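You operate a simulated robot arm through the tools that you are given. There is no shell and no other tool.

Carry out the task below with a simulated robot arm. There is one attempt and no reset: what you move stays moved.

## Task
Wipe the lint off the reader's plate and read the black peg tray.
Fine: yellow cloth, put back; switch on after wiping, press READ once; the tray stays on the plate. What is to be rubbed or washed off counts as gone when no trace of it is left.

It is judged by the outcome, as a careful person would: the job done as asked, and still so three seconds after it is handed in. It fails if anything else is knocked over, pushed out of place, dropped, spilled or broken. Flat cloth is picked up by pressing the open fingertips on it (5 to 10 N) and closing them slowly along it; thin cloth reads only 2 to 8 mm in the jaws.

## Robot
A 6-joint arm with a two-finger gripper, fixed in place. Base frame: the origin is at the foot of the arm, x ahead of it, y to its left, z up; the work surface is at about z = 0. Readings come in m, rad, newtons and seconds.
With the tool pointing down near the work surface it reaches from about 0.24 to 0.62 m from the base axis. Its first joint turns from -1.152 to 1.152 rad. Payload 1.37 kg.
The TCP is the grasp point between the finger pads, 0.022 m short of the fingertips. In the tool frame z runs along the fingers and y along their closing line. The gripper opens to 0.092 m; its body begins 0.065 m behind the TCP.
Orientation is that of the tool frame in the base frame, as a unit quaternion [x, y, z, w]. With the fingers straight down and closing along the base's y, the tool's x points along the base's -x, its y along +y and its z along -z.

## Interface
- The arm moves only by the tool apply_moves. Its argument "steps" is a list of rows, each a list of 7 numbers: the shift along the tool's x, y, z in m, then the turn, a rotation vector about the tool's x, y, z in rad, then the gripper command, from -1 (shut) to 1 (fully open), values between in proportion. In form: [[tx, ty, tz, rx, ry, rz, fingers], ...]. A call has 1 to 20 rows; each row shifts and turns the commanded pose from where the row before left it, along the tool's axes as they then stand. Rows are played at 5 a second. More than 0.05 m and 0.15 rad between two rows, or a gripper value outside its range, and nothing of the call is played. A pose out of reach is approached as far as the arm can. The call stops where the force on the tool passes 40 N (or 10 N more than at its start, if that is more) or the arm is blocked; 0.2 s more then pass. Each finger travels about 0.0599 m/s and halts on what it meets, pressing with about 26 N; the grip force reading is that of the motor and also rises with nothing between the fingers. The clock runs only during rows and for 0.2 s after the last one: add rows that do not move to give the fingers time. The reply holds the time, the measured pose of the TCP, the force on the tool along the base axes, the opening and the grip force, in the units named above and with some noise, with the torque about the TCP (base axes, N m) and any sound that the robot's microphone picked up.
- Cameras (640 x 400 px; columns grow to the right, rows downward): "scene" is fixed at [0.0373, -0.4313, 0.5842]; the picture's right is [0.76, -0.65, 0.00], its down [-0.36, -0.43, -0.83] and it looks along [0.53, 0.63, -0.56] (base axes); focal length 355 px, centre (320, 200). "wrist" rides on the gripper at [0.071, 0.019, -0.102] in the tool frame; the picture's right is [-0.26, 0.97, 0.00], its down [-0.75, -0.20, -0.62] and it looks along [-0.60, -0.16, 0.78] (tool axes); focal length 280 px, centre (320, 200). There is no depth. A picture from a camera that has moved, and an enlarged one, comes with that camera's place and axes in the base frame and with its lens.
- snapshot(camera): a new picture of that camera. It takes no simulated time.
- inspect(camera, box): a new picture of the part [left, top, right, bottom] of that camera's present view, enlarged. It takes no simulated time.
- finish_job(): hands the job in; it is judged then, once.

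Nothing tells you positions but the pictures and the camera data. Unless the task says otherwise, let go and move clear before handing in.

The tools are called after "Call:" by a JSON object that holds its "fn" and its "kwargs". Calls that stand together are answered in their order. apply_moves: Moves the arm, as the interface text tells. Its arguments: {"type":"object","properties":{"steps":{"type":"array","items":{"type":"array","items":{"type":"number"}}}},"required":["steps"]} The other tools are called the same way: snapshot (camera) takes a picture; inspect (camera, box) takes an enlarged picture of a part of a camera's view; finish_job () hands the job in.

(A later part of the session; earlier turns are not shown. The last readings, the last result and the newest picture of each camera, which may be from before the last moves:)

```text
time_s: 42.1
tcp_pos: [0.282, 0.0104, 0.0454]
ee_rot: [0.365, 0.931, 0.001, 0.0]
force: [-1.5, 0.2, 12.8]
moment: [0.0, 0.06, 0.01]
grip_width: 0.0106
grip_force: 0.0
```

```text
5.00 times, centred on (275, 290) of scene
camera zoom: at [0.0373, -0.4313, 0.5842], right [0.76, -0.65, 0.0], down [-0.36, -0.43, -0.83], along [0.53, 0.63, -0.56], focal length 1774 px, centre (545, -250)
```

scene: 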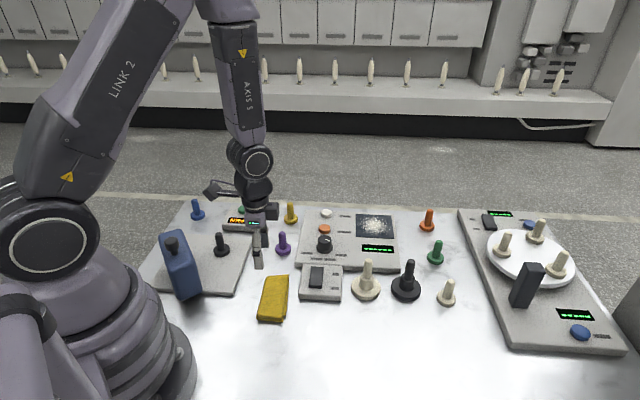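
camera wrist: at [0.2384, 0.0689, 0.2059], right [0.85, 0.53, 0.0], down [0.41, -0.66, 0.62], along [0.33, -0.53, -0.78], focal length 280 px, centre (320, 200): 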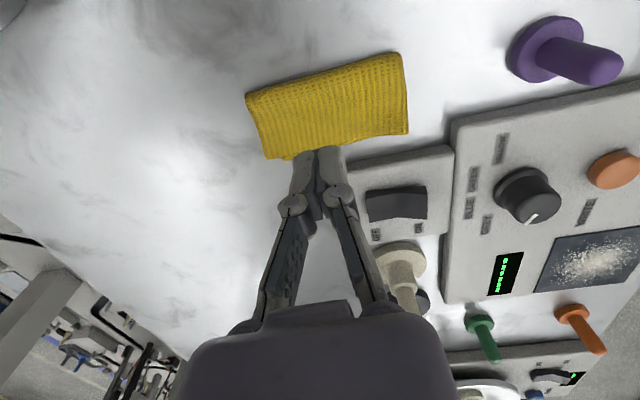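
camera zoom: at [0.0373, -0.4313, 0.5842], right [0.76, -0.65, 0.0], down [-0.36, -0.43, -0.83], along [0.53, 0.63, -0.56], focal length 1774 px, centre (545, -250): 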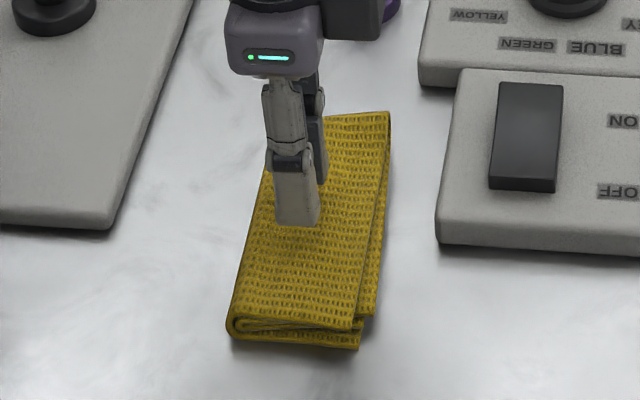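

Call:
{"fn": "apply_moves", "kwargs": {"steps": [[0, 0, 0, 0, 0, 0, -0.79], [0, 0, 0, 0, 0, 0, -0.82], [0, 0, 0, 0, 0, 0, -0.85]]}}

```text
time_s: 42.9
tcp_pos: [0.2824, 0.0115, 0.0439]
ee_rot: [0.366, 0.931, 0.001, 0.001]
force: [-0.9, 0.6, 9.5]
moment: [-0.03, 0.02, 0.0]
grip_width: 0.0057
grip_force: 0.0
```

Call:
{"fn": "apply_moves", "kwargs": {"steps": [[0, 0, 0.0002, 0, 0, 0, -0.88], [0, 0, 0, 0, 0, 0, -0.92], [0, 0, 0, 0, 0, 0, -0.96], [0, 0, 0, 0, 0, 0, -1], [0, 0, 0, 0, 0, 0, -1], [0, 0, 0, 0, 0, 0, -1]]}}

Call:
{"fn": "inspect", "kwargs": {"camera": "wrist", "box": [220, 60, 440, 220]}}

```text
time_s: 44.3
tcp_pos: [0.2813, 0.0107, 0.0448]
ee_rot: [0.366, 0.931, 0.001, 0.0]
force: [0.1, -0.1, 7.0]
moment: [-0.05, 0.03, 0.06]
grip_width: 0.006
grip_force: 26.0
```

```text
2.50 times, centred on (330, 140) of wrist
camera zoom: at [0.2433, 0.073, 0.1468], right [0.85, 0.53, 0.0], down [0.41, -0.66, 0.62], along [0.33, -0.53, -0.78], focal length 701 px, centre (295, 350)
```

zoom: 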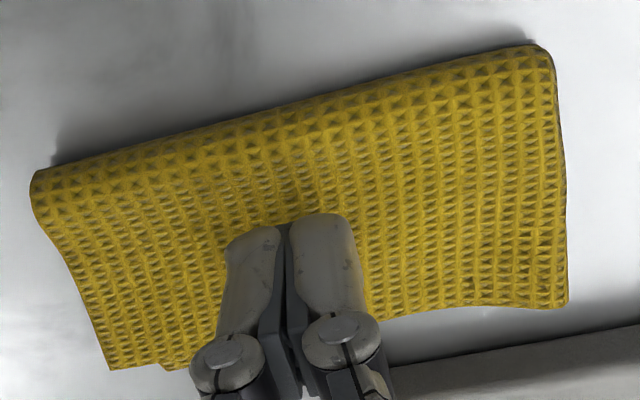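

The jaws hold 6 mm with the press kept on, and the fabric is visibly gathered. I'll lift slowly and watch the width reading.

Call:
{"fn": "apply_moves", "kwargs": {"steps": [[0, 0, -0.002, 0, 0, 0, -1], [0, 0, -0.003, 0, 0, 0, -1], [0, 0, -0.005, 0, 0, 0, -1], [0, 0, 0, 0, 0, 0, -1]]}}

Call:
{"fn": "inspect", "kwargs": {"camera": "wrist", "box": [220, 60, 440, 220]}}

Call:
{"fn": "inspect", "kwargs": {"camera": "scene", "box": [230, 250, 320, 330]}}

```text
time_s: 45.3
tcp_pos: [0.2833, 0.0103, 0.0555]
ee_rot: [0.366, 0.931, 0.001, 0.0]
force: [0.2, -0.4, 0.1]
moment: [0.0, -0.02, 0.0]
grip_width: 0.0001
grip_force: 26.0
```

```text
2.50 times, centred on (330, 140) of wrist
camera zoom: at [0.2441, 0.0733, 0.1572], right [0.85, 0.53, 0.0], down [0.41, -0.66, 0.62], along [0.33, -0.53, -0.78], focal length 701 px, centre (295, 350)
```

zoom: 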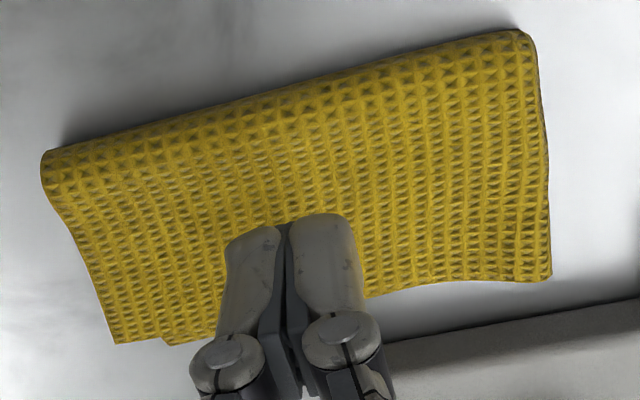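

```text
5.00 times, centred on (275, 290) of scene
camera zoom: at [0.0373, -0.4313, 0.5842], right [0.76, -0.65, 0.0], down [-0.36, -0.43, -0.83], along [0.53, 0.63, -0.56], focal length 1774 px, centre (545, -250)
```

zoom: 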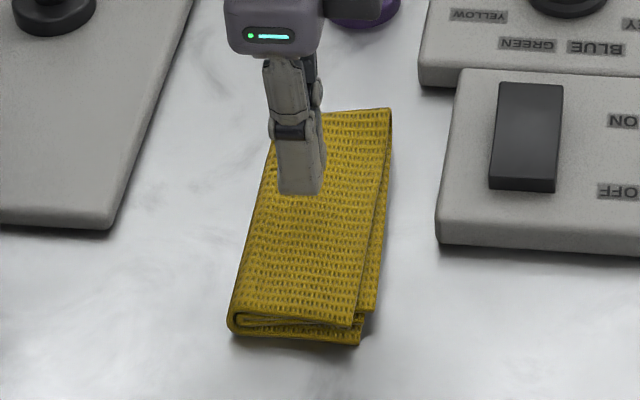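

The pinch slipped again. Triangulating, the folded stack is about 2 cm thick, so it should be gripped by its long sides with the fingertips well down, not from the top. I'll lift, turn back 90°, open wider and look.

Call:
{"fn": "apply_moves", "kwargs": {"steps": [[0, 0, -0.03, 0, 0, 0, -0.8], [0, 0, -0.03, 0, 0, -0.14, -0.5], [0, 0, 0, 0, 0, -0.143, 0], [0, 0, 0, 0, 0, -0.143, 0.3], [0, 0, 0, 0, 0, -0.143, 0.45], [0, 0, 0, 0, 0, -0.143, 0.45], [0, 0, 0, 0, 0, -0.143, 0.45], [0, 0, 0, 0, 0, -0.143, 0.45], [0, 0, 0, 0, 0, -0.143, 0.45], [0, 0, 0, 0, 0, -0.143, 0.45], [0, 0, 0, 0, 0, -0.143, 0.45], [0, 0, 0, 0, 0, -0.143, 0.45], [0, 0, 0, 0, 0, 0, 0.45]]}}

Call:
{"fn": "snapshot", "kwargs": {"camera": "wrist"}}

Call:
{"fn": "inspect", "kwargs": {"camera": "scene", "box": [220, 240, 330, 330]}}

```text
time_s: 48.1
tcp_pos: [0.2811, 0.0104, 0.115]
ee_rot: [-0.4, 0.916, 0.001, 0.001]
force: [0.5, 0.8, -0.1]
moment: [0.04, 0.02, 0.02]
grip_width: 0.0668
grip_force: 0.0
```

```text
taken
camera wrist: at [0.2193, -0.0283, 0.2165], right [-0.53, 0.85, 0.0], down [0.66, 0.41, 0.63], along [0.53, 0.33, -0.78], focal length 280 px, centre (320, 200)
```

wrist: 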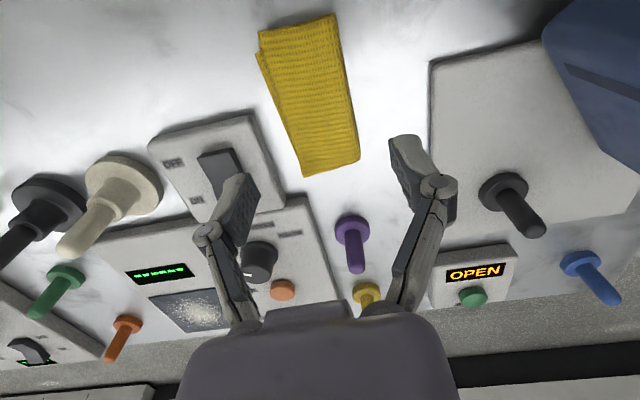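

```text
4.44 times, centred on (275, 285) of scene
camera zoom: at [0.0373, -0.4313, 0.5842], right [0.76, -0.65, 0.0], down [-0.36, -0.43, -0.83], along [0.53, 0.63, -0.56], focal length 1577 px, centre (520, -178)
```

zoom: 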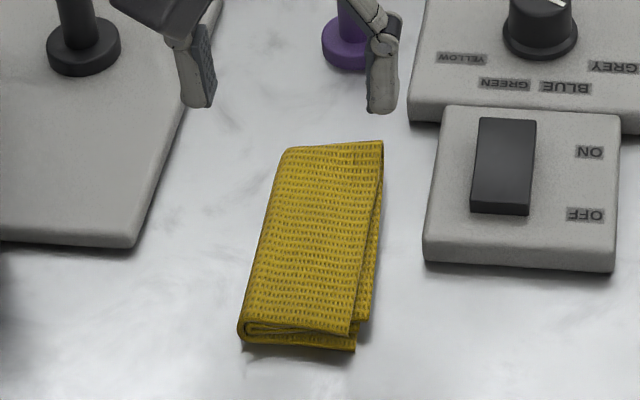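

The cloth centres at (0.282, 0.008) and is about 4.8 cm wide. I'll come down with the fingers straddling it, staying clear of the switch box on the right.

Call:
{"fn": "apply_moves", "kwargs": {"steps": [[0.006, -0.004, 0.02, 0, 0, 0, 0.45], [0, 0, 0.025, 0, 0, 0, 0.45], [0, 0, 0.025, 0, 0, 0, 0.45], [0, 0, 0.01, 0, 0, 0, 0.45], [0, 0, 0, 0, 0, 0, 0.45]]}}

Call:
{"fn": "inspect", "kwargs": {"camera": "scene", "box": [220, 240, 330, 330]}}

Call:
{"fn": "snapshot", "kwargs": {"camera": "wrist"}}

```text
time_s: 49.3
tcp_pos: [0.2807, 0.0016, 0.0348]
ee_rot: [-0.4, 0.917, 0.0, 0.0]
force: [0.2, -0.9, 0.3]
moment: [0.01, 0.02, 0.0]
grip_width: 0.0666
grip_force: 0.0
```

```text
4.44 times, centred on (275, 285) of scene
camera zoom: at [0.0373, -0.4313, 0.5842], right [0.76, -0.65, 0.0], down [-0.36, -0.43, -0.83], along [0.53, 0.63, -0.56], focal length 1577 px, centre (520, -178)
```

zoom: 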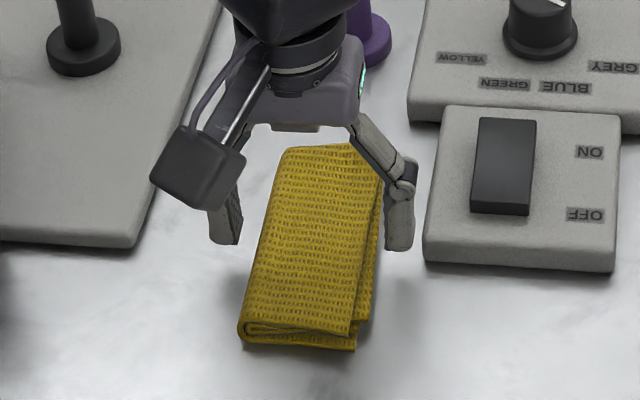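

```text
taken
camera wrist: at [0.2185, -0.0357, 0.1364], right [-0.53, 0.85, 0.0], down [0.66, 0.41, 0.63], along [0.53, 0.33, -0.78], focal length 280 px, centre (320, 200)
```

wrist: 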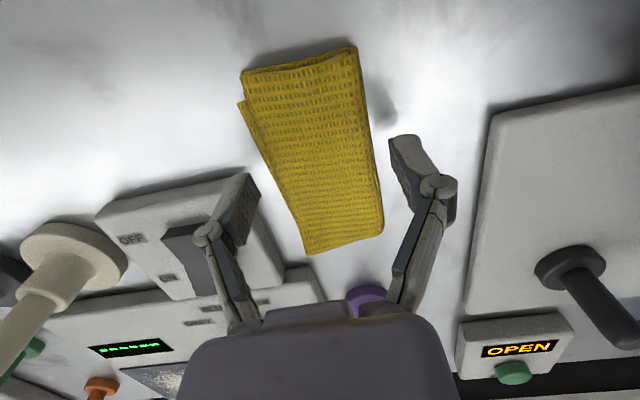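

The right finger is close to the switch box, so I'll narrow the opening a little before going deeper.

Call:
{"fn": "apply_moves", "kwargs": {"steps": [[0.003, 0.001, 0, 0, 0, 0, 0.25], [0, 0, 0, 0, 0, 0, 0.2], [0, 0, 0.004, 0, 0, 0, 0.2], [0, 0, 0, 0, 0, 0, 0.2]]}}

Call:
{"fn": "inspect", "kwargs": {"camera": "scene", "box": [220, 240, 330, 330]}}

```text
time_s: 50.3
tcp_pos: [0.2782, 0.0006, 0.0323]
ee_rot: [-0.399, 0.917, 0.0, 0.001]
force: [0.7, -1.4, 4.5]
moment: [-0.14, -0.13, 0.0]
grip_width: 0.0581
grip_force: 1.4
```

```text
4.44 times, centred on (275, 285) of scene
camera zoom: at [0.0373, -0.4313, 0.5842], right [0.76, -0.65, 0.0], down [-0.36, -0.43, -0.83], along [0.53, 0.63, -0.56], focal length 1577 px, centre (520, -178)
```

zoom: 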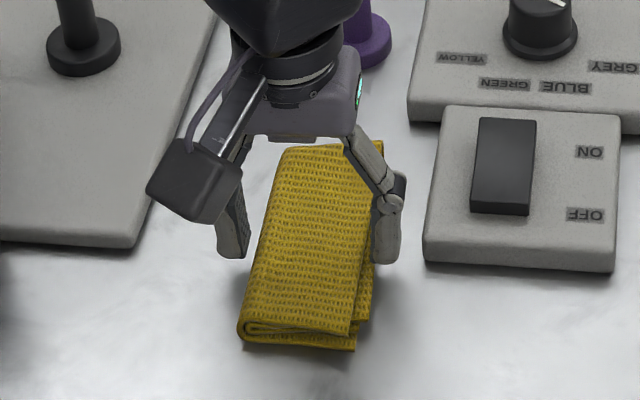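

The right finger is on the cloth's protruding lower layers. I'll lift slightly, shift right by 4 mm, and go down again.

Call:
{"fn": "apply_moves", "kwargs": {"steps": [[0, 0, -0.004, 0, 0, 0, 0.22], [0, -0.0045, 0, 0, 0, 0, 0.22], [0, 0, 0.004, 0, 0, 0, 0.22], [0, 0, 0.002, 0, 0, 0, 0.22], [0, 0, 0, 0, 0, 0, 0.22]]}}

Call:
{"fn": "inspect", "kwargs": {"camera": "scene", "box": [220, 240, 330, 330]}}

```text
time_s: 51.5
tcp_pos: [0.2819, -0.0012, 0.0306]
ee_rot: [-0.398, 0.917, 0.0, 0.001]
force: [-4.0, 1.0, 6.9]
moment: [0.15, 0.21, 0.07]
grip_width: 0.0609
grip_force: 3.0
```

```text
4.44 times, centred on (275, 285) of scene
camera zoom: at [0.0373, -0.4313, 0.5842], right [0.76, -0.65, 0.0], down [-0.36, -0.43, -0.83], along [0.53, 0.63, -0.56], focal length 1577 px, centre (520, -178)
```

zoom: 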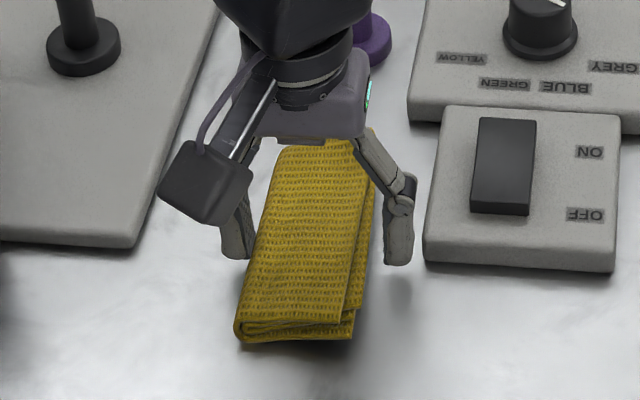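

Call:
{"fn": "apply_moves", "kwargs": {"steps": [[0, 0, -0.005, 0, 0, 0, 0.22], [0, 0.0025, 0, 0, 0, 0, 0.42], [0, 0, 0, 0, 0, 0, 0.42], [0, 0, 0.005, 0, 0, 0, 0.42], [0, 0, 0.002, 0, 0, 0, 0.42], [0, 0, 0, 0, 0, 0, 0.42]]}}

Call:
{"fn": "inspect", "kwargs": {"camera": "scene", "box": [220, 240, 330, 330]}}

```text
time_s: 52.9
tcp_pos: [0.2784, 0.0005, 0.0274]
ee_rot: [-0.399, 0.917, 0.0, 0.001]
force: [0.5, 0.8, -1.0]
moment: [-0.03, -0.01, 0.01]
grip_width: 0.0654
grip_force: 0.0
```

```text
4.44 times, centred on (275, 285) of scene
camera zoom: at [0.0373, -0.4313, 0.5842], right [0.76, -0.65, 0.0], down [-0.36, -0.43, -0.83], along [0.53, 0.63, -0.56], focal length 1577 px, centre (520, -178)
```

zoom: 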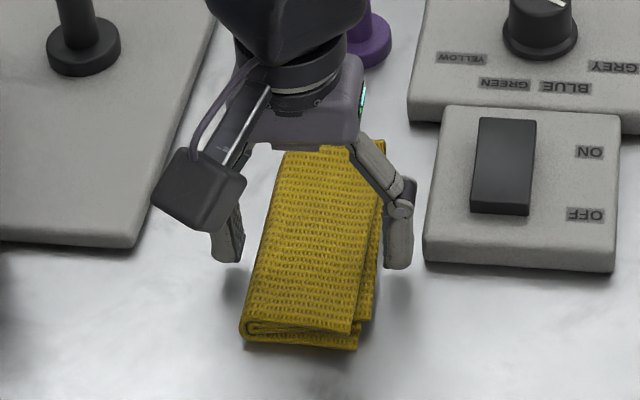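

Both fingers straddle the cloth cleanly now. I'll lower a few millimetres more and close slowly on its sides.

Call:
{"fn": "apply_moves", "kwargs": {"steps": [[0, 0, 0.002, 0, 0, 0, 0.42], [0, 0, 0.001, 0, 0, 0, 0.3], [0, 0, 0, 0, 0, 0, 0.2], [0, 0, 0, 0, 0, 0, 0.12], [0, 0, 0, 0, 0, 0, 0.05], [0, 0, 0, 0, 0, 0, 0.05]]}}

Call:
{"fn": "inspect", "kwargs": {"camera": "scene", "box": [220, 240, 330, 330]}}

```text
time_s: 54.3
tcp_pos: [0.2796, 0.0008, 0.0241]
ee_rot: [-0.399, 0.917, 0.001, 0.0]
force: [-0.5, 0.3, 8.0]
moment: [-0.01, 0.0, -0.02]
grip_width: 0.0553
grip_force: 26.0
```

```text
4.44 times, centred on (275, 285) of scene
camera zoom: at [0.0373, -0.4313, 0.5842], right [0.76, -0.65, 0.0], down [-0.36, -0.43, -0.83], along [0.53, 0.63, -0.56], focal length 1577 px, centre (520, -178)
```

zoom: 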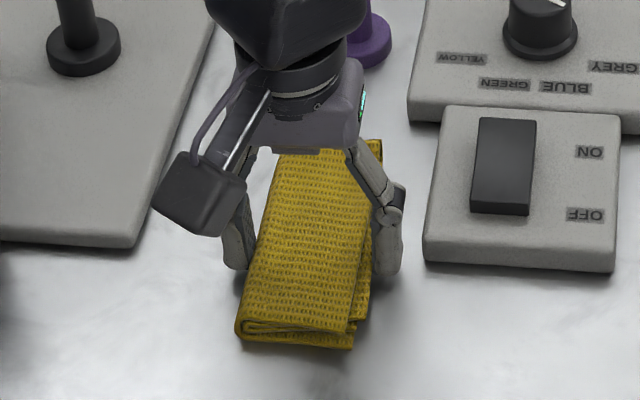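

The jaws are holding the stack at 5.5 cm with 26 N. I'll command a bit tighter and try a small lift.

Call:
{"fn": "apply_moves", "kwargs": {"steps": [[0, 0, 0, 0, 0, 0, -0.1], [0, 0, 0, 0, 0, 0, -0.1], [0, 0, -0.002, 0, 0, 0, -0.1], [0, 0, -0.003, 0, 0, 0, -0.1], [0, 0, 0, 0, 0, 0, -0.1]]}}

Call:
{"fn": "inspect", "kwargs": {"camera": "scene", "box": [220, 240, 330, 330]}}

```text
time_s: 55.5
tcp_pos: [0.2792, -0.0001, 0.0294]
ee_rot: [-0.399, 0.917, 0.0, 0.0]
force: [-0.3, 1.1, -0.2]
moment: [-0.02, 0.01, 0.0]
grip_width: 0.0549
grip_force: 25.8
```

```text
4.44 times, centred on (275, 285) of scene
camera zoom: at [0.0373, -0.4313, 0.5842], right [0.76, -0.65, 0.0], down [-0.36, -0.43, -0.83], along [0.53, 0.63, -0.56], focal length 1577 px, centre (520, -178)
```

zoom: 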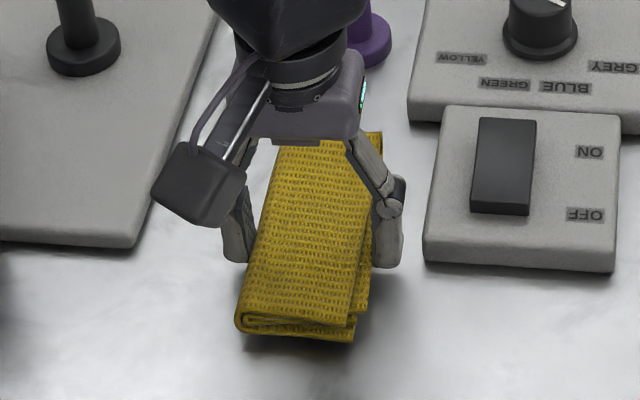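

The shadow underneath shows the cloth has come up with the grip. I'll keep lifting.

Call:
{"fn": "apply_moves", "kwargs": {"steps": [[0, 0, -0.01, 0, 0, 0, -0.15], [0, 0, -0.02, 0, 0, 0, -0.15], [0, 0, -0.02, 0, 0, 0, -0.15], [0, 0, 0, 0, 0, 0, -0.15]]}}

Call:
{"fn": "snapshot", "kwargs": {"camera": "scene"}}

Call:
{"fn": "snapshot", "kwargs": {"camera": "wrist"}}

```text
time_s: 56.5
tcp_pos: [0.2794, -0.0, 0.0801]
ee_rot: [-0.398, 0.917, 0.0, 0.001]
force: [0.3, -0.2, -0.5]
moment: [-0.01, 0.01, 0.03]
grip_width: 0.0547
grip_force: 26.1
```

```text
taken
```

scene: 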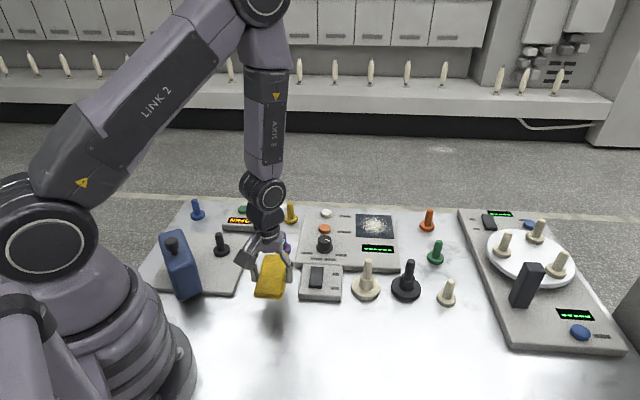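

```text
taken
camera wrist: at [0.2177, -0.0383, 0.1805], right [-0.53, 0.85, 0.0], down [0.66, 0.41, 0.63], along [0.53, 0.33, -0.78], focal length 280 px, centre (320, 200)
```

wrist: 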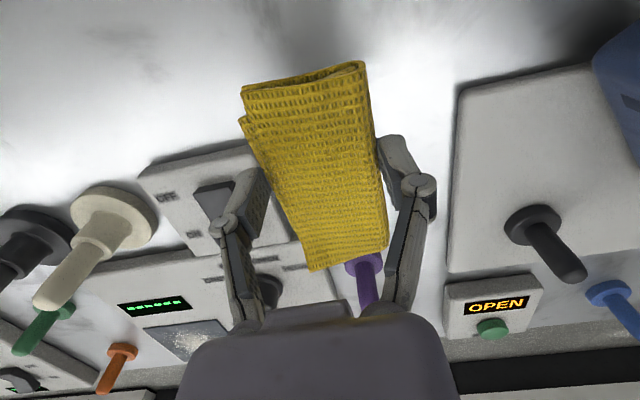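

The cloth is held firmly at 5.5 cm with 26 N. I've noted that putting it back means a TCP of about (0.266, 0.0085, 0.025) at this same turn. Now I'll raise it and carry it high over to the plate.

Call:
{"fn": "apply_moves", "kwargs": {"steps": [[0, 0, -0.03, 0, 0, 0, -0.15], [0, 0, -0.04, 0, 0, 0, -0.15], [0, 0, -0.04, 0, 0, 0, -0.15], [-0.02377, -0.02222, 0, 0, 0, 0, -0.15], [-0.02377, -0.02222, 0, 0, 0, 0, -0.15], [-0.02377, -0.02222, 0, 0, 0, 0, -0.15], [-0.02377, -0.02222, 0, 0, 0, 0, -0.15], [-0.02377, -0.02222, 0, 0, 0, 0, -0.15], [-0.02377, -0.02222, 0, 0, 0, 0, -0.15], [-0.02377, -0.02222, 0, 0, 0, 0, -0.15], [-0.02377, -0.02222, 0, 0, 0, 0, -0.15], [-0.02377, -0.02222, 0, 0, 0, 0, -0.15], [-0.02377, -0.02222, 0, 0, 0, 0, -0.15], [0, 0, 0, 0, 0, 0, -0.15]]}}

Call:
{"fn": "snapshot", "kwargs": {"camera": "scene"}}

Call:
{"fn": "snapshot", "kwargs": {"camera": "wrist"}}

```text
time_s: 59.5
tcp_pos: [0.6041, 0.0233, 0.1888]
ee_rot: [-0.399, 0.917, 0.001, 0.001]
force: [0.3, -0.1, 0.6]
moment: [-0.02, 0.06, 0.0]
grip_width: 0.0548
grip_force: 25.9
```

```text
taken
```

scene: 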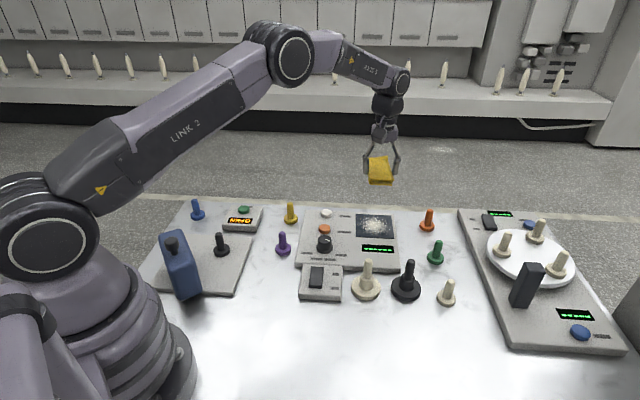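

```text
taken
camera wrist: at [0.5422, -0.0149, 0.2904], right [-0.53, 0.85, 0.0], down [0.66, 0.41, 0.63], along [0.53, 0.33, -0.78], focal length 280 px, centre (320, 200)
```

wrist: 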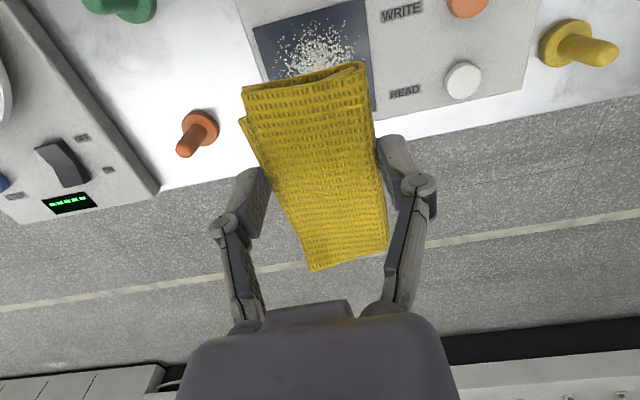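

The cloth is over the lint plate, which I place at centre (0.602, 0.022), aligned with its edges. I'll descend toward it.

Call:
{"fn": "apply_moves", "kwargs": {"steps": [[0, 0, 0.03, 0, 0, 0, -0.15], [0, 0, 0.03, 0, 0, 0, -0.15], [0, 0, 0.03, 0, 0, 0, -0.15], [0, 0, 0.03, 0, 0, 0, -0.15], [0, 0, 0, 0, 0, 0, -0.15]]}}

Call:
{"fn": "inspect", "kwargs": {"camera": "scene", "box": [300, 150, 440, 270]}}

```text
time_s: 60.7
tcp_pos: [0.6039, 0.0241, 0.0691]
ee_rot: [-0.399, 0.917, 0.0, 0.001]
force: [-0.3, -1.1, -0.9]
moment: [0.02, -0.01, 0.02]
grip_width: 0.055
grip_force: 26.5
```

```text
3.33 times, centred on (370, 210) of scene
camera zoom: at [0.0373, -0.4313, 0.5842], right [0.76, -0.65, 0.0], down [-0.36, -0.43, -0.83], along [0.53, 0.63, -0.56], focal length 1183 px, centre (153, 167)
```

zoom: 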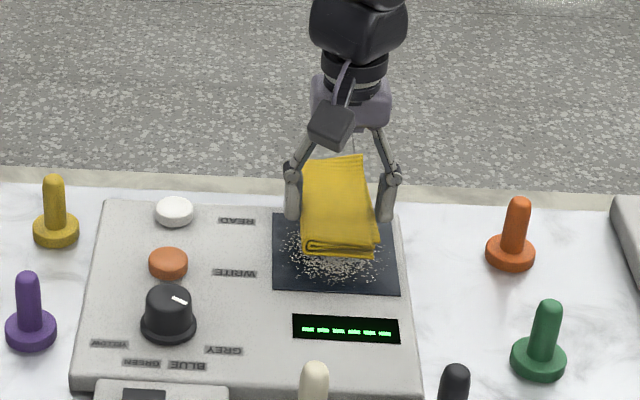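

Call:
{"fn": "apply_moves", "kwargs": {"steps": [[0, 0, 0.01, 0, 0, 0, -0.15], [0, 0, 0.008, 0, 0, 0, -0.15], [0, 0, 0.003, 0, 0, 0, -0.15], [0, 0, 0, 0, 0, 0, -0.15]]}}

Call:
{"fn": "inspect", "kwargs": {"camera": "scene", "box": [300, 150, 440, 270]}}

```text
time_s: 61.7
tcp_pos: [0.6044, 0.0233, 0.0475]
ee_rot: [-0.398, 0.917, 0.0, 0.001]
force: [-0.1, 0.1, -0.4]
moment: [-0.02, 0.02, -0.01]
grip_width: 0.0549
grip_force: 26.0
```

```text
3.33 times, centred on (370, 210) of scene
camera zoom: at [0.0373, -0.4313, 0.5842], right [0.76, -0.65, 0.0], down [-0.36, -0.43, -0.83], along [0.53, 0.63, -0.56], focal length 1183 px, centre (153, 167)
```

zoom: 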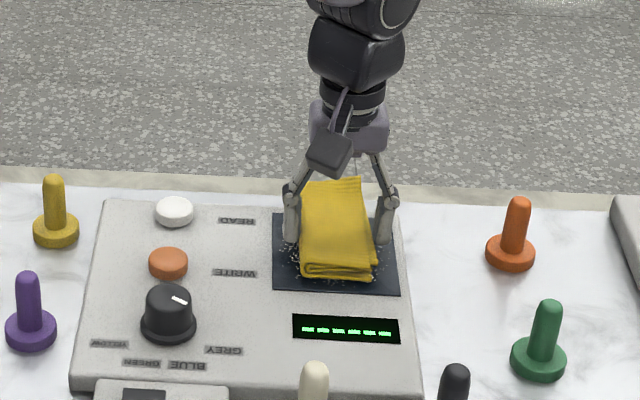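

Call:
{"fn": "apply_moves", "kwargs": {"steps": [[0, 0, 0.003, 0, 0, 0, -0.15], [0, 0, 0.002, 0, 0, 0, -0.15], [0, 0, 0, 0, 0, 0, -0.15]]}}

```text
time_s: 62.5
tcp_pos: [0.6048, 0.0222, 0.0447]
ee_rot: [-0.399, 0.917, 0.0, 0.003]
force: [-4.0, 0.3, 13.2]
moment: [0.28, -0.16, 0.11]
grip_width: 0.0551
grip_force: 25.8
```

The cloth is pressed on the plate at about 13 N. I'll start with short wiping strokes across the plate.

Call:
{"fn": "apply_moves", "kwargs": {"steps": [[0, 0.006, 0, 0, 0, 0, -0.15], [0, 0.006, 0, 0, 0, 0, -0.15], [0, 0.006, 0, 0, 0, 0, -0.15], [0, 0.004, 0, 0, 0, 0, -0.15], [0, 0, 0, 0, 0, 0, -0.15]]}}

Call:
{"fn": "inspect", "kwargs": {"camera": "scene", "box": [330, 180, 440, 270]}}

```text
time_s: 63.7
tcp_pos: [0.5891, 0.0377, 0.0447]
ee_rot: [-0.399, 0.917, -0.001, 0.001]
force: [5.0, -3.5, 12.7]
moment: [-0.03, -0.18, -0.06]
grip_width: 0.0549
grip_force: 25.7
```

```text
4.44 times, centred on (385, 225) of scene
camera zoom: at [0.0372, -0.4313, 0.5842], right [0.76, -0.65, 0.0], down [-0.36, -0.43, -0.83], along [0.53, 0.63, -0.56], focal length 1577 px, centre (31, 89)
```

zoom: 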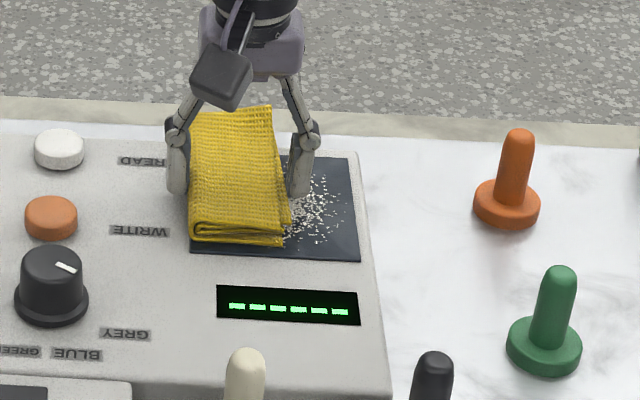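

Call:
{"fn": "apply_moves", "kwargs": {"steps": [[0, -0.006, 0, 0, 0, 0, -0.15], [0, -0.006, 0, 0, 0, 0, -0.15], [0, -0.006, 0, 0, 0, 0, -0.15], [0, -0.006, 0, 0, 0, 0, -0.15], [0, -0.006, 0, 0, 0, 0, -0.15], [0, -0.006, 0, 0, 0, 0, -0.15], [0, -0.006, 0, 0, 0, 0, -0.15], [0, -0.004, 0, 0, 0, 0, -0.15], [0, 0, 0, 0, 0, 0, -0.15]]}}

Call:
{"fn": "inspect", "kwargs": {"camera": "scene", "box": [330, 180, 440, 270]}}

```text
time_s: 65.7
tcp_pos: [0.6224, 0.0072, 0.0436]
ee_rot: [-0.399, 0.917, 0.001, 0.001]
force: [-7.0, 8.0, 23.8]
moment: [0.19, 0.26, 0.0]
grip_width: 0.0548
grip_force: 26.3
```

```text
4.44 times, centred on (385, 225) of scene
camera zoom: at [0.0372, -0.4313, 0.5842], right [0.76, -0.65, 0.0], down [-0.36, -0.43, -0.83], along [0.53, 0.63, -0.56], focal length 1577 px, centre (31, 89)
```

zoom: 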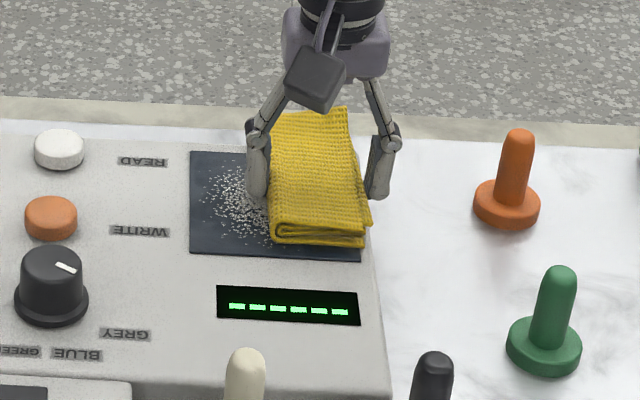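

Call:
{"fn": "apply_moves", "kwargs": {"steps": [[0, 0.006, -0.0003, 0, 0, 0, -0.15], [0, 0.006, 0, 0, 0, 0, -0.15], [0, 0.006, 0, 0, 0, 0, -0.15], [0, 0.006, 0, 0, 0, 0, -0.15], [0, 0.006, 0, 0, 0, 0, -0.15], [0, 0.006, 0, 0, 0, 0, -0.15], [0, 0.006, 0, 0, 0, 0, -0.15], [0, 0.006, 0, 0, 0, 0, -0.15], [0, 0, 0, 0, 0, 0, -0.15]]}}

Call:
{"fn": "inspect", "kwargs": {"camera": "scene", "box": [330, 180, 440, 270]}}

```text
time_s: 67.7
tcp_pos: [0.5882, 0.04, 0.0438]
ee_rot: [-0.399, 0.917, 0.0, 0.001]
force: [4.6, -4.5, 15.4]
moment: [-0.1, -0.15, -0.05]
grip_width: 0.055
grip_force: 25.4
```

```text
4.44 times, centred on (385, 225) of scene
camera zoom: at [0.0372, -0.4313, 0.5842], right [0.76, -0.65, 0.0], down [-0.36, -0.43, -0.83], along [0.53, 0.63, -0.56], focal length 1577 px, centre (31, 89)
```

zoom: 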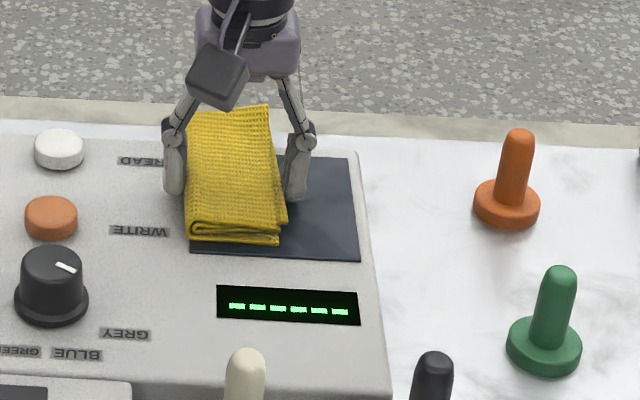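

The right half is clean now. I'll do another pass across the left half.

Call:
{"fn": "apply_moves", "kwargs": {"steps": [[0, 0.006, 0, 0, 0, 0, -0.15], [0, -0.006, 0, 0, 0, 0, -0.15], [0, -0.006, 0, 0, 0, 0, -0.15], [0, -0.006, 0, 0, 0, 0, -0.15], [0, -0.006, 0, 0, 0, 0, -0.15], [0, -0.006, 0, 0, 0, 0, -0.15], [0, -0.006, 0, 0, 0, 0, -0.15], [0, -0.006, 0, 0, 0, 0, -0.15], [0, -0.006, 0, 0, 0, 0, -0.15], [0, -0.006, 0, 0, 0, 0, -0.15], [0, 0, 0, 0, 0, 0, -0.15]]}}

Call:
{"fn": "inspect", "kwargs": {"camera": "scene", "box": [330, 180, 440, 270]}}

```text
time_s: 70.1
tcp_pos: [0.6209, 0.0063, 0.0433]
ee_rot: [-0.398, 0.917, 0.0, 0.0]
force: [-0.8, 0.1, -0.1]
moment: [0.01, 0.0, -0.01]
grip_width: 0.0545
grip_force: 26.7
```

```text
4.44 times, centred on (385, 225) of scene
camera zoom: at [0.0373, -0.4313, 0.5842], right [0.76, -0.65, 0.0], down [-0.36, -0.43, -0.83], along [0.53, 0.63, -0.56], focal length 1577 px, centre (31, 89)
```

zoom: 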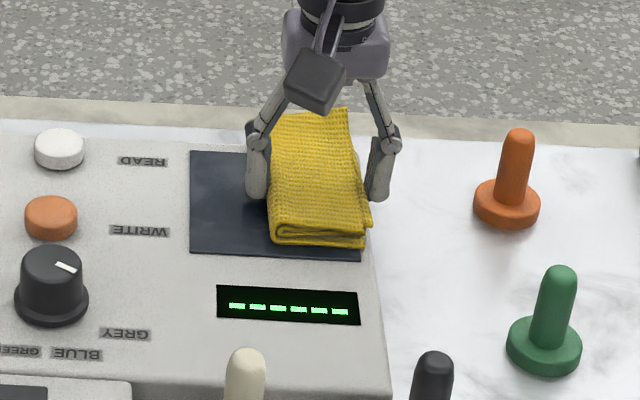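

The left half looks clean too. I'll lift off and check the whole plate for leftover lint.

Call:
{"fn": "apply_moves", "kwargs": {"steps": [[0, 0, -0.02, 0, 0, 0, -0.15], [0, 0, -0.04, 0, 0, 0, -0.15], [0, 0, -0.04, 0, 0, 0, -0.15], [0, 0, -0.03, 0, 0, 0, -0.15], [0.02, 0.02, -0.02, 0, 0, 0, -0.15], [0.03, 0.03, 0, 0, 0, 0, -0.15], [0.03, 0.03, 0, 0, 0, 0, -0.15], [0, 0, 0, 0, 0, 0, -0.15]]}}

Call:
{"fn": "inspect", "kwargs": {"camera": "scene", "box": [340, 200, 410, 250]}}

Call:
{"fn": "snapshot", "kwargs": {"camera": "wrist"}}

Call:
{"fn": "snapshot", "kwargs": {"camera": "scene"}}

```text
time_s: 71.9
tcp_pos: [0.5066, 0.0031, 0.1923]
ee_rot: [-0.399, 0.917, 0.0, 0.001]
force: [0.4, 0.2, 0.1]
moment: [0.02, 0.01, 0.06]
grip_width: 0.0547
grip_force: 26.1
```

```text
8.00 times, centred on (375, 225) of scene
camera zoom: at [0.0373, -0.4313, 0.5842], right [0.76, -0.65, 0.0], down [-0.36, -0.43, -0.83], along [0.53, 0.63, -0.56], focal length 2839 px, centre (-120, 0)
```

zoom: 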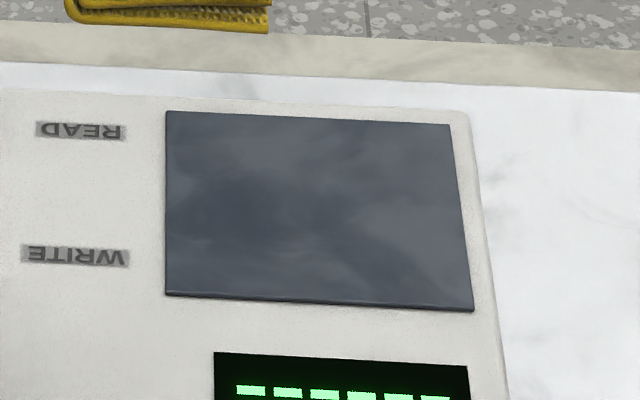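

```text
taken
camera wrist: at [0.4442, -0.0353, 0.294], right [-0.53, 0.85, 0.0], down [0.66, 0.41, 0.63], along [0.53, 0.33, -0.78], focal length 280 px, centre (320, 200)
```

wrist: 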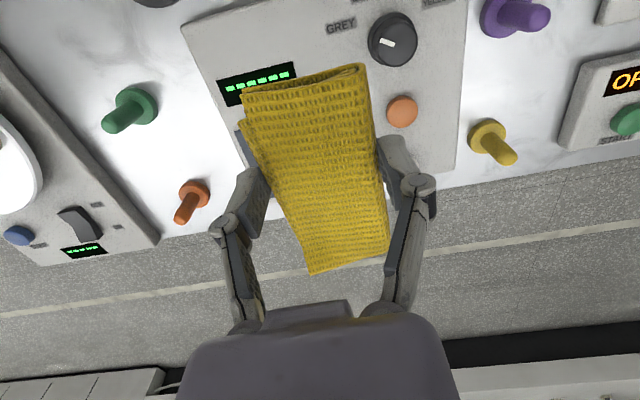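

```text
taken
```

scene: 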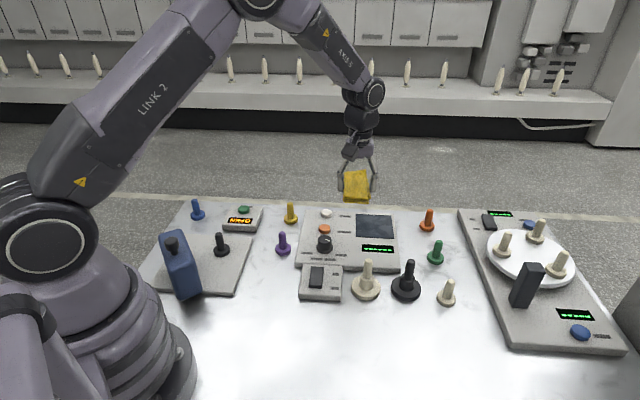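

The plate is completely clean. I'll take the cloth back to its original spot.

Call:
{"fn": "apply_moves", "kwargs": {"steps": [[0.02, 0.02244, 0, 0, 0, 0, -0.15], [0.02, 0.02244, 0, 0, 0, 0, -0.15], [0.02, 0.02244, 0, 0, 0, 0, -0.15], [0.02, 0.02244, 0, 0, 0, 0, -0.15], [0.02, 0.02244, 0, 0, 0, 0, -0.15], [0.02, 0.02244, 0, 0, 0, 0, -0.15], [0.02, 0.02244, 0, 0, 0, 0, -0.15], [0.02, 0.02244, 0, 0, 0, 0, -0.15], [0, 0, 0.03, 0, 0, 0, -0.15], [0, 0, 0.03, 0, 0, 0, -0.15], [0, 0, 0.03, 0, 0, 0, -0.15], [0, 0, 0.03, 0, 0, 0, -0.15], [0, 0, 0.025, 0, 0, 0, -0.15], [0, 0, 0, 0, 0, 0, -0.15]]}}

Call:
{"fn": "inspect", "kwargs": {"camera": "scene", "box": [220, 240, 330, 330]}}

```text
time_s: 74.9
tcp_pos: [0.2677, 0.0056, 0.0485]
ee_rot: [-0.399, 0.917, 0.0, 0.0]
force: [-0.5, -0.8, -0.2]
moment: [-0.01, 0.0, -0.01]
grip_width: 0.0549
grip_force: 25.5
```

```text
4.44 times, centred on (275, 285) of scene
camera zoom: at [0.0373, -0.4313, 0.5842], right [0.76, -0.65, 0.0], down [-0.36, -0.43, -0.83], along [0.53, 0.63, -0.56], focal length 1577 px, centre (520, -178)
```

zoom: 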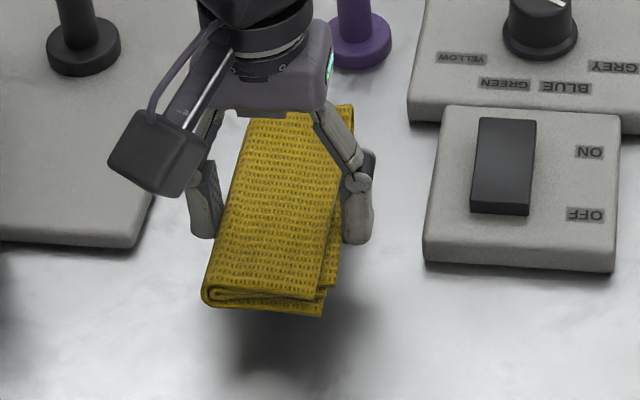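

Call:
{"fn": "apply_moves", "kwargs": {"steps": [[0, 0.002, 0.01, 0, 0, 0, -0.15], [0, 0, 0.007, 0, 0, 0, -0.15], [0, 0, 0.003, 0, 0, 0, -0.15], [0, 0, 0.002, 0, 0, 0, -0.15], [0, 0, 0, 0, 0, 0, -0.15]]}}

Call:
{"fn": "inspect", "kwargs": {"camera": "scene", "box": [220, 240, 330, 330]}}

```text
time_s: 76.1
tcp_pos: [0.267, 0.0082, 0.0259]
ee_rot: [-0.398, 0.917, 0.001, 0.0]
force: [0.1, -0.6, -0.5]
moment: [-0.01, -0.03, 0.02]
grip_width: 0.0549
grip_force: 26.0
```

```text
4.44 times, centred on (275, 285) of scene
camera zoom: at [0.0373, -0.4313, 0.5842], right [0.76, -0.65, 0.0], down [-0.36, -0.43, -0.83], along [0.53, 0.63, -0.56], focal length 1577 px, centre (520, -178)
```

zoom: 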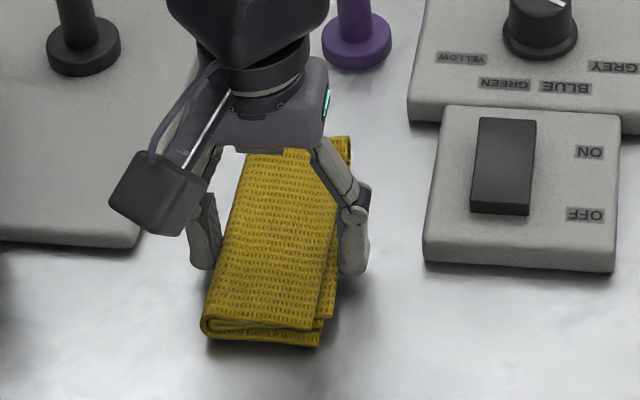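

The cloth lines up with its original place to within a couple of pixels. I'll lower the last millimetre or so, open gently and rise straight up.

Call:
{"fn": "apply_moves", "kwargs": {"steps": [[0, 0, 0.0015, 0, 0, 0, -0.15], [0, 0, 0, 0, 0, 0, 0.1], [0, 0, 0, 0, 0, 0, 0.25], [0, 0, 0, 0, 0, 0, 0.45], [0, 0, 0, 0, 0, 0, 0.5], [0, 0, 0, 0, 0, 0, 0.5], [0, 0, -0.01, 0, 0, 0, 0.5], [0, 0, -0.03, 0, 0, 0, 0.5], [0, 0, -0.04, 0, 0, 0, 0.5], [0, 0, -0.04, 0, 0, 0, 0.5], [0, 0, 0, 0, 0, 0, 0.5]]}}

Call:
{"fn": "inspect", "kwargs": {"camera": "scene", "box": [220, 240, 330, 330]}}

Call:
{"fn": "snapshot", "kwargs": {"camera": "wrist"}}

```text
time_s: 78.5
tcp_pos: [0.2676, 0.0092, 0.1438]
ee_rot: [-0.399, 0.917, 0.0, 0.0]
force: [-0.3, -0.3, 0.5]
moment: [-0.02, -0.01, 0.01]
grip_width: 0.0689
grip_force: 0.0
```

```text
4.44 times, centred on (275, 285) of scene
camera zoom: at [0.0373, -0.4313, 0.5842], right [0.76, -0.65, 0.0], down [-0.36, -0.43, -0.83], along [0.53, 0.63, -0.56], focal length 1577 px, centre (520, -178)
```

zoom: 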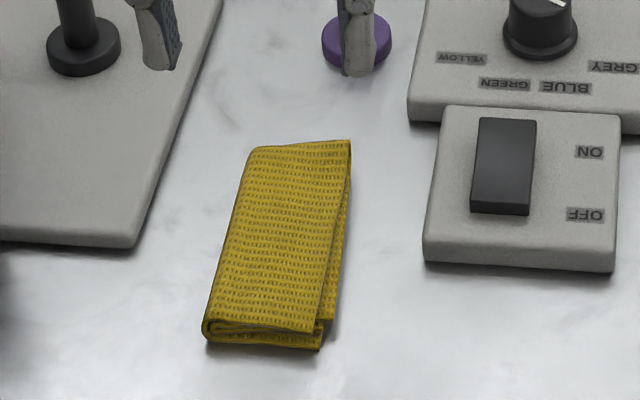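

```text
taken
camera wrist: at [0.2063, -0.0293, 0.2464], right [-0.53, 0.85, 0.0], down [0.66, 0.41, 0.63], along [0.53, 0.33, -0.78], focal length 280 px, centre (320, 200)
```

wrist: 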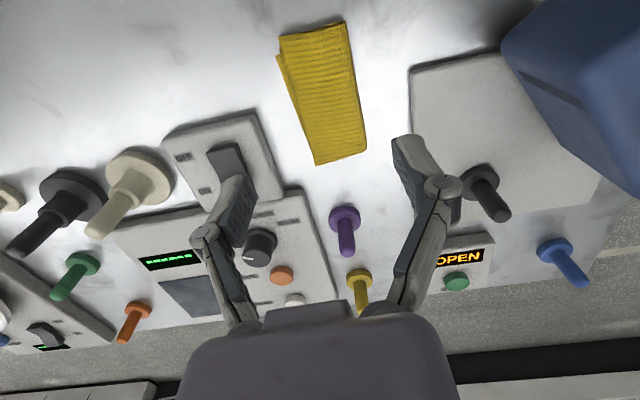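

The cloth is back in place and lying flat. Next is the power switch: I'll close the fingers and move over the rocker's ON end, at about (0.385, -0.011).

Call:
{"fn": "apply_moves", "kwargs": {"steps": [[-0.016, -0.0249, 0, 0, 0, 0, 0], [-0.016, -0.0249, 0, 0, 0, 0, -0.5], [-0.016, -0.0249, 0, 0, 0, 0, -1], [-0.016, -0.0249, 0, 0, 0, 0, -1], [0, 0, 0.02, 0, 0, 0, -1], [0, 0, 0, 0, 0, 0, -1]]}}

Call:
{"fn": "snapshot", "kwargs": {"camera": "wrist"}}

Call:
{"fn": "inspect", "kwargs": {"camera": "scene", "box": [270, 210, 380, 310]}}

```text
time_s: 79.9
tcp_pos: [0.3819, -0.0117, 0.125]
ee_rot: [-0.399, 0.917, 0.001, 0.001]
force: [-0.7, 0.2, -0.4]
moment: [0.01, -0.02, -0.01]
grip_width: 0.0
grip_force: 25.8
```

```text
taken
camera wrist: at [0.3201, -0.0501, 0.2261], right [-0.53, 0.85, 0.0], down [0.66, 0.41, 0.63], along [0.53, 0.33, -0.78], focal length 280 px, centre (320, 200)
```

wrist: 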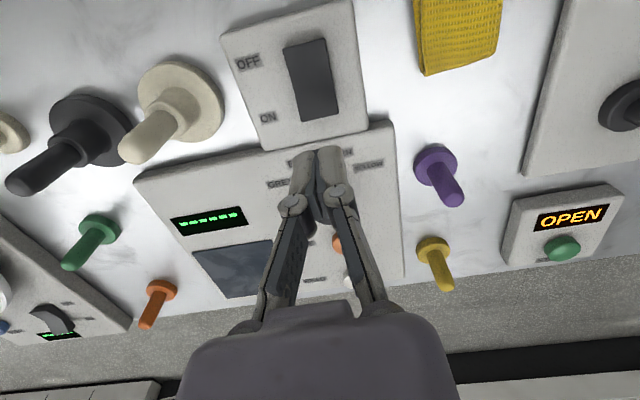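

```text
4.00 times, centred on (325, 260) of scene
camera zoom: at [0.0373, -0.4313, 0.5842], right [0.76, -0.65, 0.0], down [-0.36, -0.43, -0.83], along [0.53, 0.63, -0.56], focal length 1419 px, centre (300, -40)
```

zoom: 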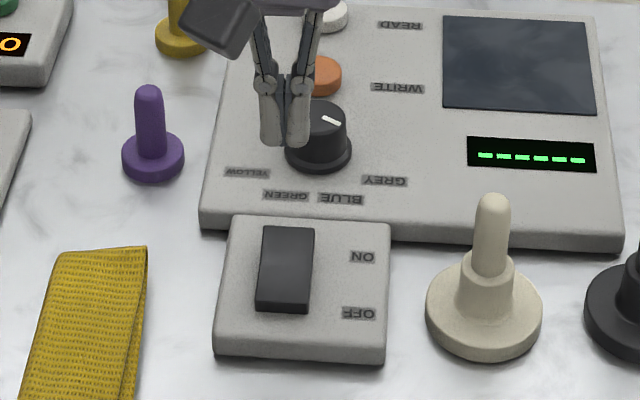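

The fingertip column lines up with the rocker's ON half. I'll go down to just above it and then press in small steps.

Call:
{"fn": "apply_moves", "kwargs": {"steps": [[0, 0, 0.03, 0, 0, 0, -1], [0, 0, 0.027, 0, 0, 0, -1], [0, 0, 0, 0, 0, 0, -1]]}}

Call:
{"fn": "inspect", "kwargs": {"camera": "scene", "box": [270, 210, 380, 310]}}

Call:
{"fn": "inspect", "kwargs": {"camera": "wrist", "box": [220, 40, 420, 220]}}

```text
time_s: 80.7
tcp_pos: [0.3844, -0.0105, 0.068]
ee_rot: [-0.398, 0.917, 0.0, 0.001]
force: [0.4, -0.4, -0.4]
moment: [0.0, -0.03, 0.03]
grip_width: 0.0
grip_force: 25.6
```

```text
4.00 times, centred on (325, 260) of scene
camera zoom: at [0.0373, -0.4313, 0.5842], right [0.76, -0.65, 0.0], down [-0.36, -0.43, -0.83], along [0.53, 0.63, -0.56], focal length 1419 px, centre (300, -40)
```

zoom: 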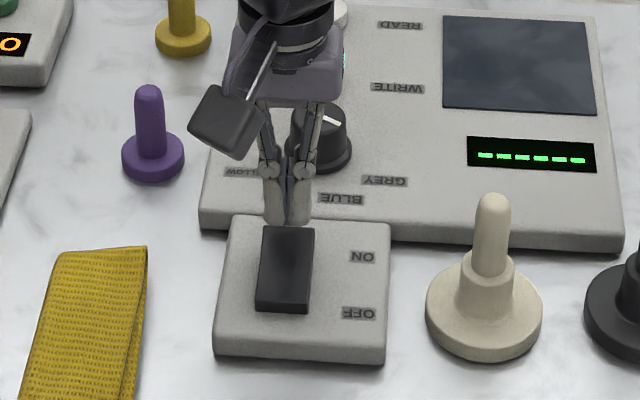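

```text
2.22 times, centred on (320, 130) of wrist
camera zoom: at [0.3218, -0.0498, 0.1693], right [-0.53, 0.85, 0.0], down [0.66, 0.41, 0.63], along [0.53, 0.33, -0.78], focal length 623 px, centre (320, 356)
```

zoom: 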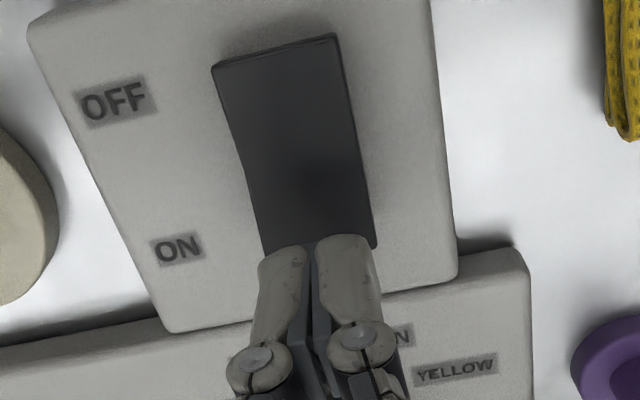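

Call:
{"fn": "apply_moves", "kwargs": {"steps": [[0.002, 0, 0.008, 0, 0, 0, -1], [0, 0, 0.003, 0, 0, 0, -1], [0, 0, 0.002, 0, 0, 0, -1], [0, 0, 0, 0, 0, 0, -1]]}}

```text
time_s: 81.7
tcp_pos: [0.3816, -0.014, 0.0545]
ee_rot: [-0.399, 0.917, 0.001, 0.001]
force: [0.5, -0.2, 1.8]
moment: [0.01, 0.0, -0.04]
grip_width: 0.0002
grip_force: 27.3
```

Call:
{"fn": "apply_moves", "kwargs": {"steps": [[0, 0, 0.001, 0, 0, 0, -1], [0, 0, 0.001, 0, 0, 0, -1], [0, 0, 0, 0, 0, 0, -1]]}}

Call:
{"fn": "inspect", "kwargs": {"camera": "scene", "box": [290, 240, 350, 310]}}

```text
time_s: 82.5
tcp_pos: [0.3828, -0.0122, 0.0519]
ee_rot: [-0.399, 0.917, 0.0, 0.0]
force: [-0.2, -0.8, 0.9]
moment: [-0.02, -0.01, 0.02]
grip_width: 0.0
grip_force: 28.4
```

```text
5.71 times, centred on (320, 275) of scene
camera zoom: at [0.0373, -0.4313, 0.5842], right [0.76, -0.65, 0.0], down [-0.36, -0.43, -0.83], along [0.53, 0.63, -0.56], focal length 2028 px, centre (320, -229)
```

zoom: 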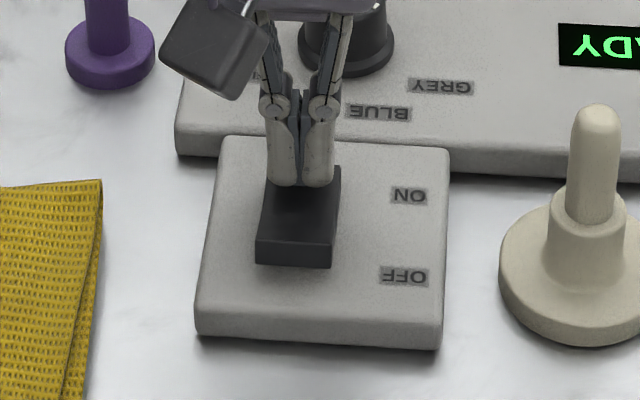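

The reader's display now shows READY and the rocker has flipped to ON. I'll lift away, turn the gripper so its fingers clear the neighbouring objects, and move over the black peg tray.

Call:
{"fn": "apply_moves", "kwargs": {"steps": [[0, 0, -0.03, 0, 0, 0, -1], [0, 0, -0.04, 0, 0, 0, -1], [0, 0, -0.04, 0, 0, 0.14, -0.7], [0, 0, -0.04, 0, 0, 0.143, -0.3], [0, 0, 0, 0, 0, 0.143, 0], [0, 0, 0, 0, 0, 0.143, 0.1], [0, 0, 0, 0, 0, 0.143, 0.1], [0, 0, 0, 0, 0, 0.143, 0.1], [0, 0, 0, 0, 0, 0.143, 0.1], [0, 0, 0, 0, 0, 0.143, 0.1], [0, 0, 0, 0, 0, 0.143, 0.1], [0, 0, 0, 0, 0, 0.143, 0.1], [0, 0, 0, 0, 0, 0.143, 0.1], [-0.0315, -0.0038, 0, 0, 0, 0, 0.1], [-0.0315, -0.0038, 0, 0, 0, 0, 0.1], [-0.0315, -0.0038, 0, 0, 0, 0, 0.1], [-0.0315, -0.0038, 0, 0, 0, 0, 0.1], [-0.0315, -0.0038, 0, 0, 0, 0, 0.1], [-0.0315, -0.0038, 0, 0, 0, 0, 0.1], [0, 0, 0, 0, 0, 0, 0.1]]}}

Call:
{"fn": "snapshot", "kwargs": {"camera": "wrist"}}

Call:
{"fn": "snapshot", "kwargs": {"camera": "scene"}}

Call:
{"fn": "inspect", "kwargs": {"camera": "scene", "box": [280, 200, 420, 310]}}

```text
time_s: 86.7
tcp_pos: [0.503, -0.1591, 0.2047]
ee_rot: [0.365, 0.931, 0.001, 0.0]
force: [-0.3, 0.0, -0.2]
moment: [-0.01, 0.02, 0.03]
grip_width: 0.0505
grip_force: 0.1
```

```text
taken
camera wrist: at [0.4651, -0.0968, 0.3065], right [0.85, 0.53, 0.0], down [0.41, -0.66, 0.62], along [0.33, -0.53, -0.78], focal length 280 px, centre (320, 200)
```

wrist: 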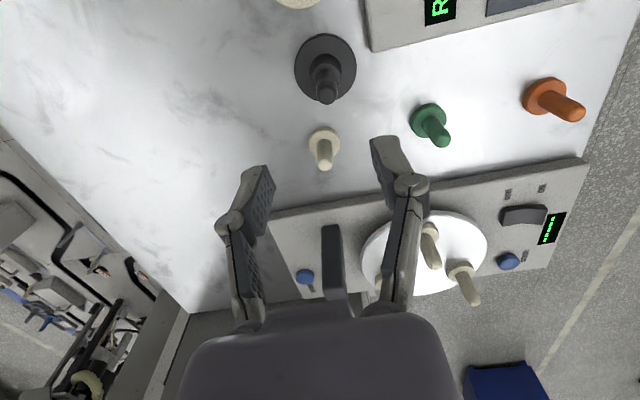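

```text
taken
```

scene: 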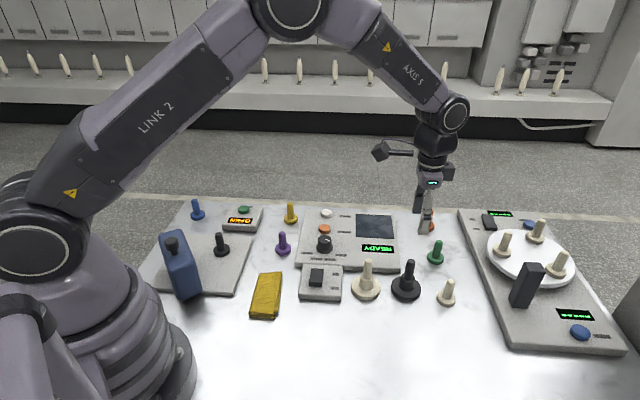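

```text
3.64 times, centred on (350, 255) of scene
camera zoom: at [0.0373, -0.4313, 0.5842], right [0.76, -0.65, 0.0], down [-0.36, -0.43, -0.83], along [0.53, 0.63, -0.56], focal length 1290 px, centre (211, 0)
```

zoom: 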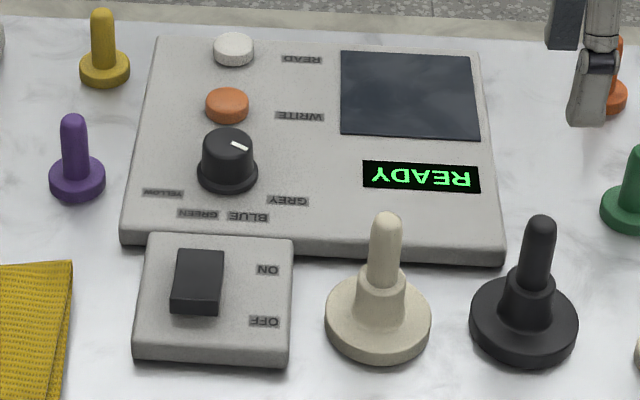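

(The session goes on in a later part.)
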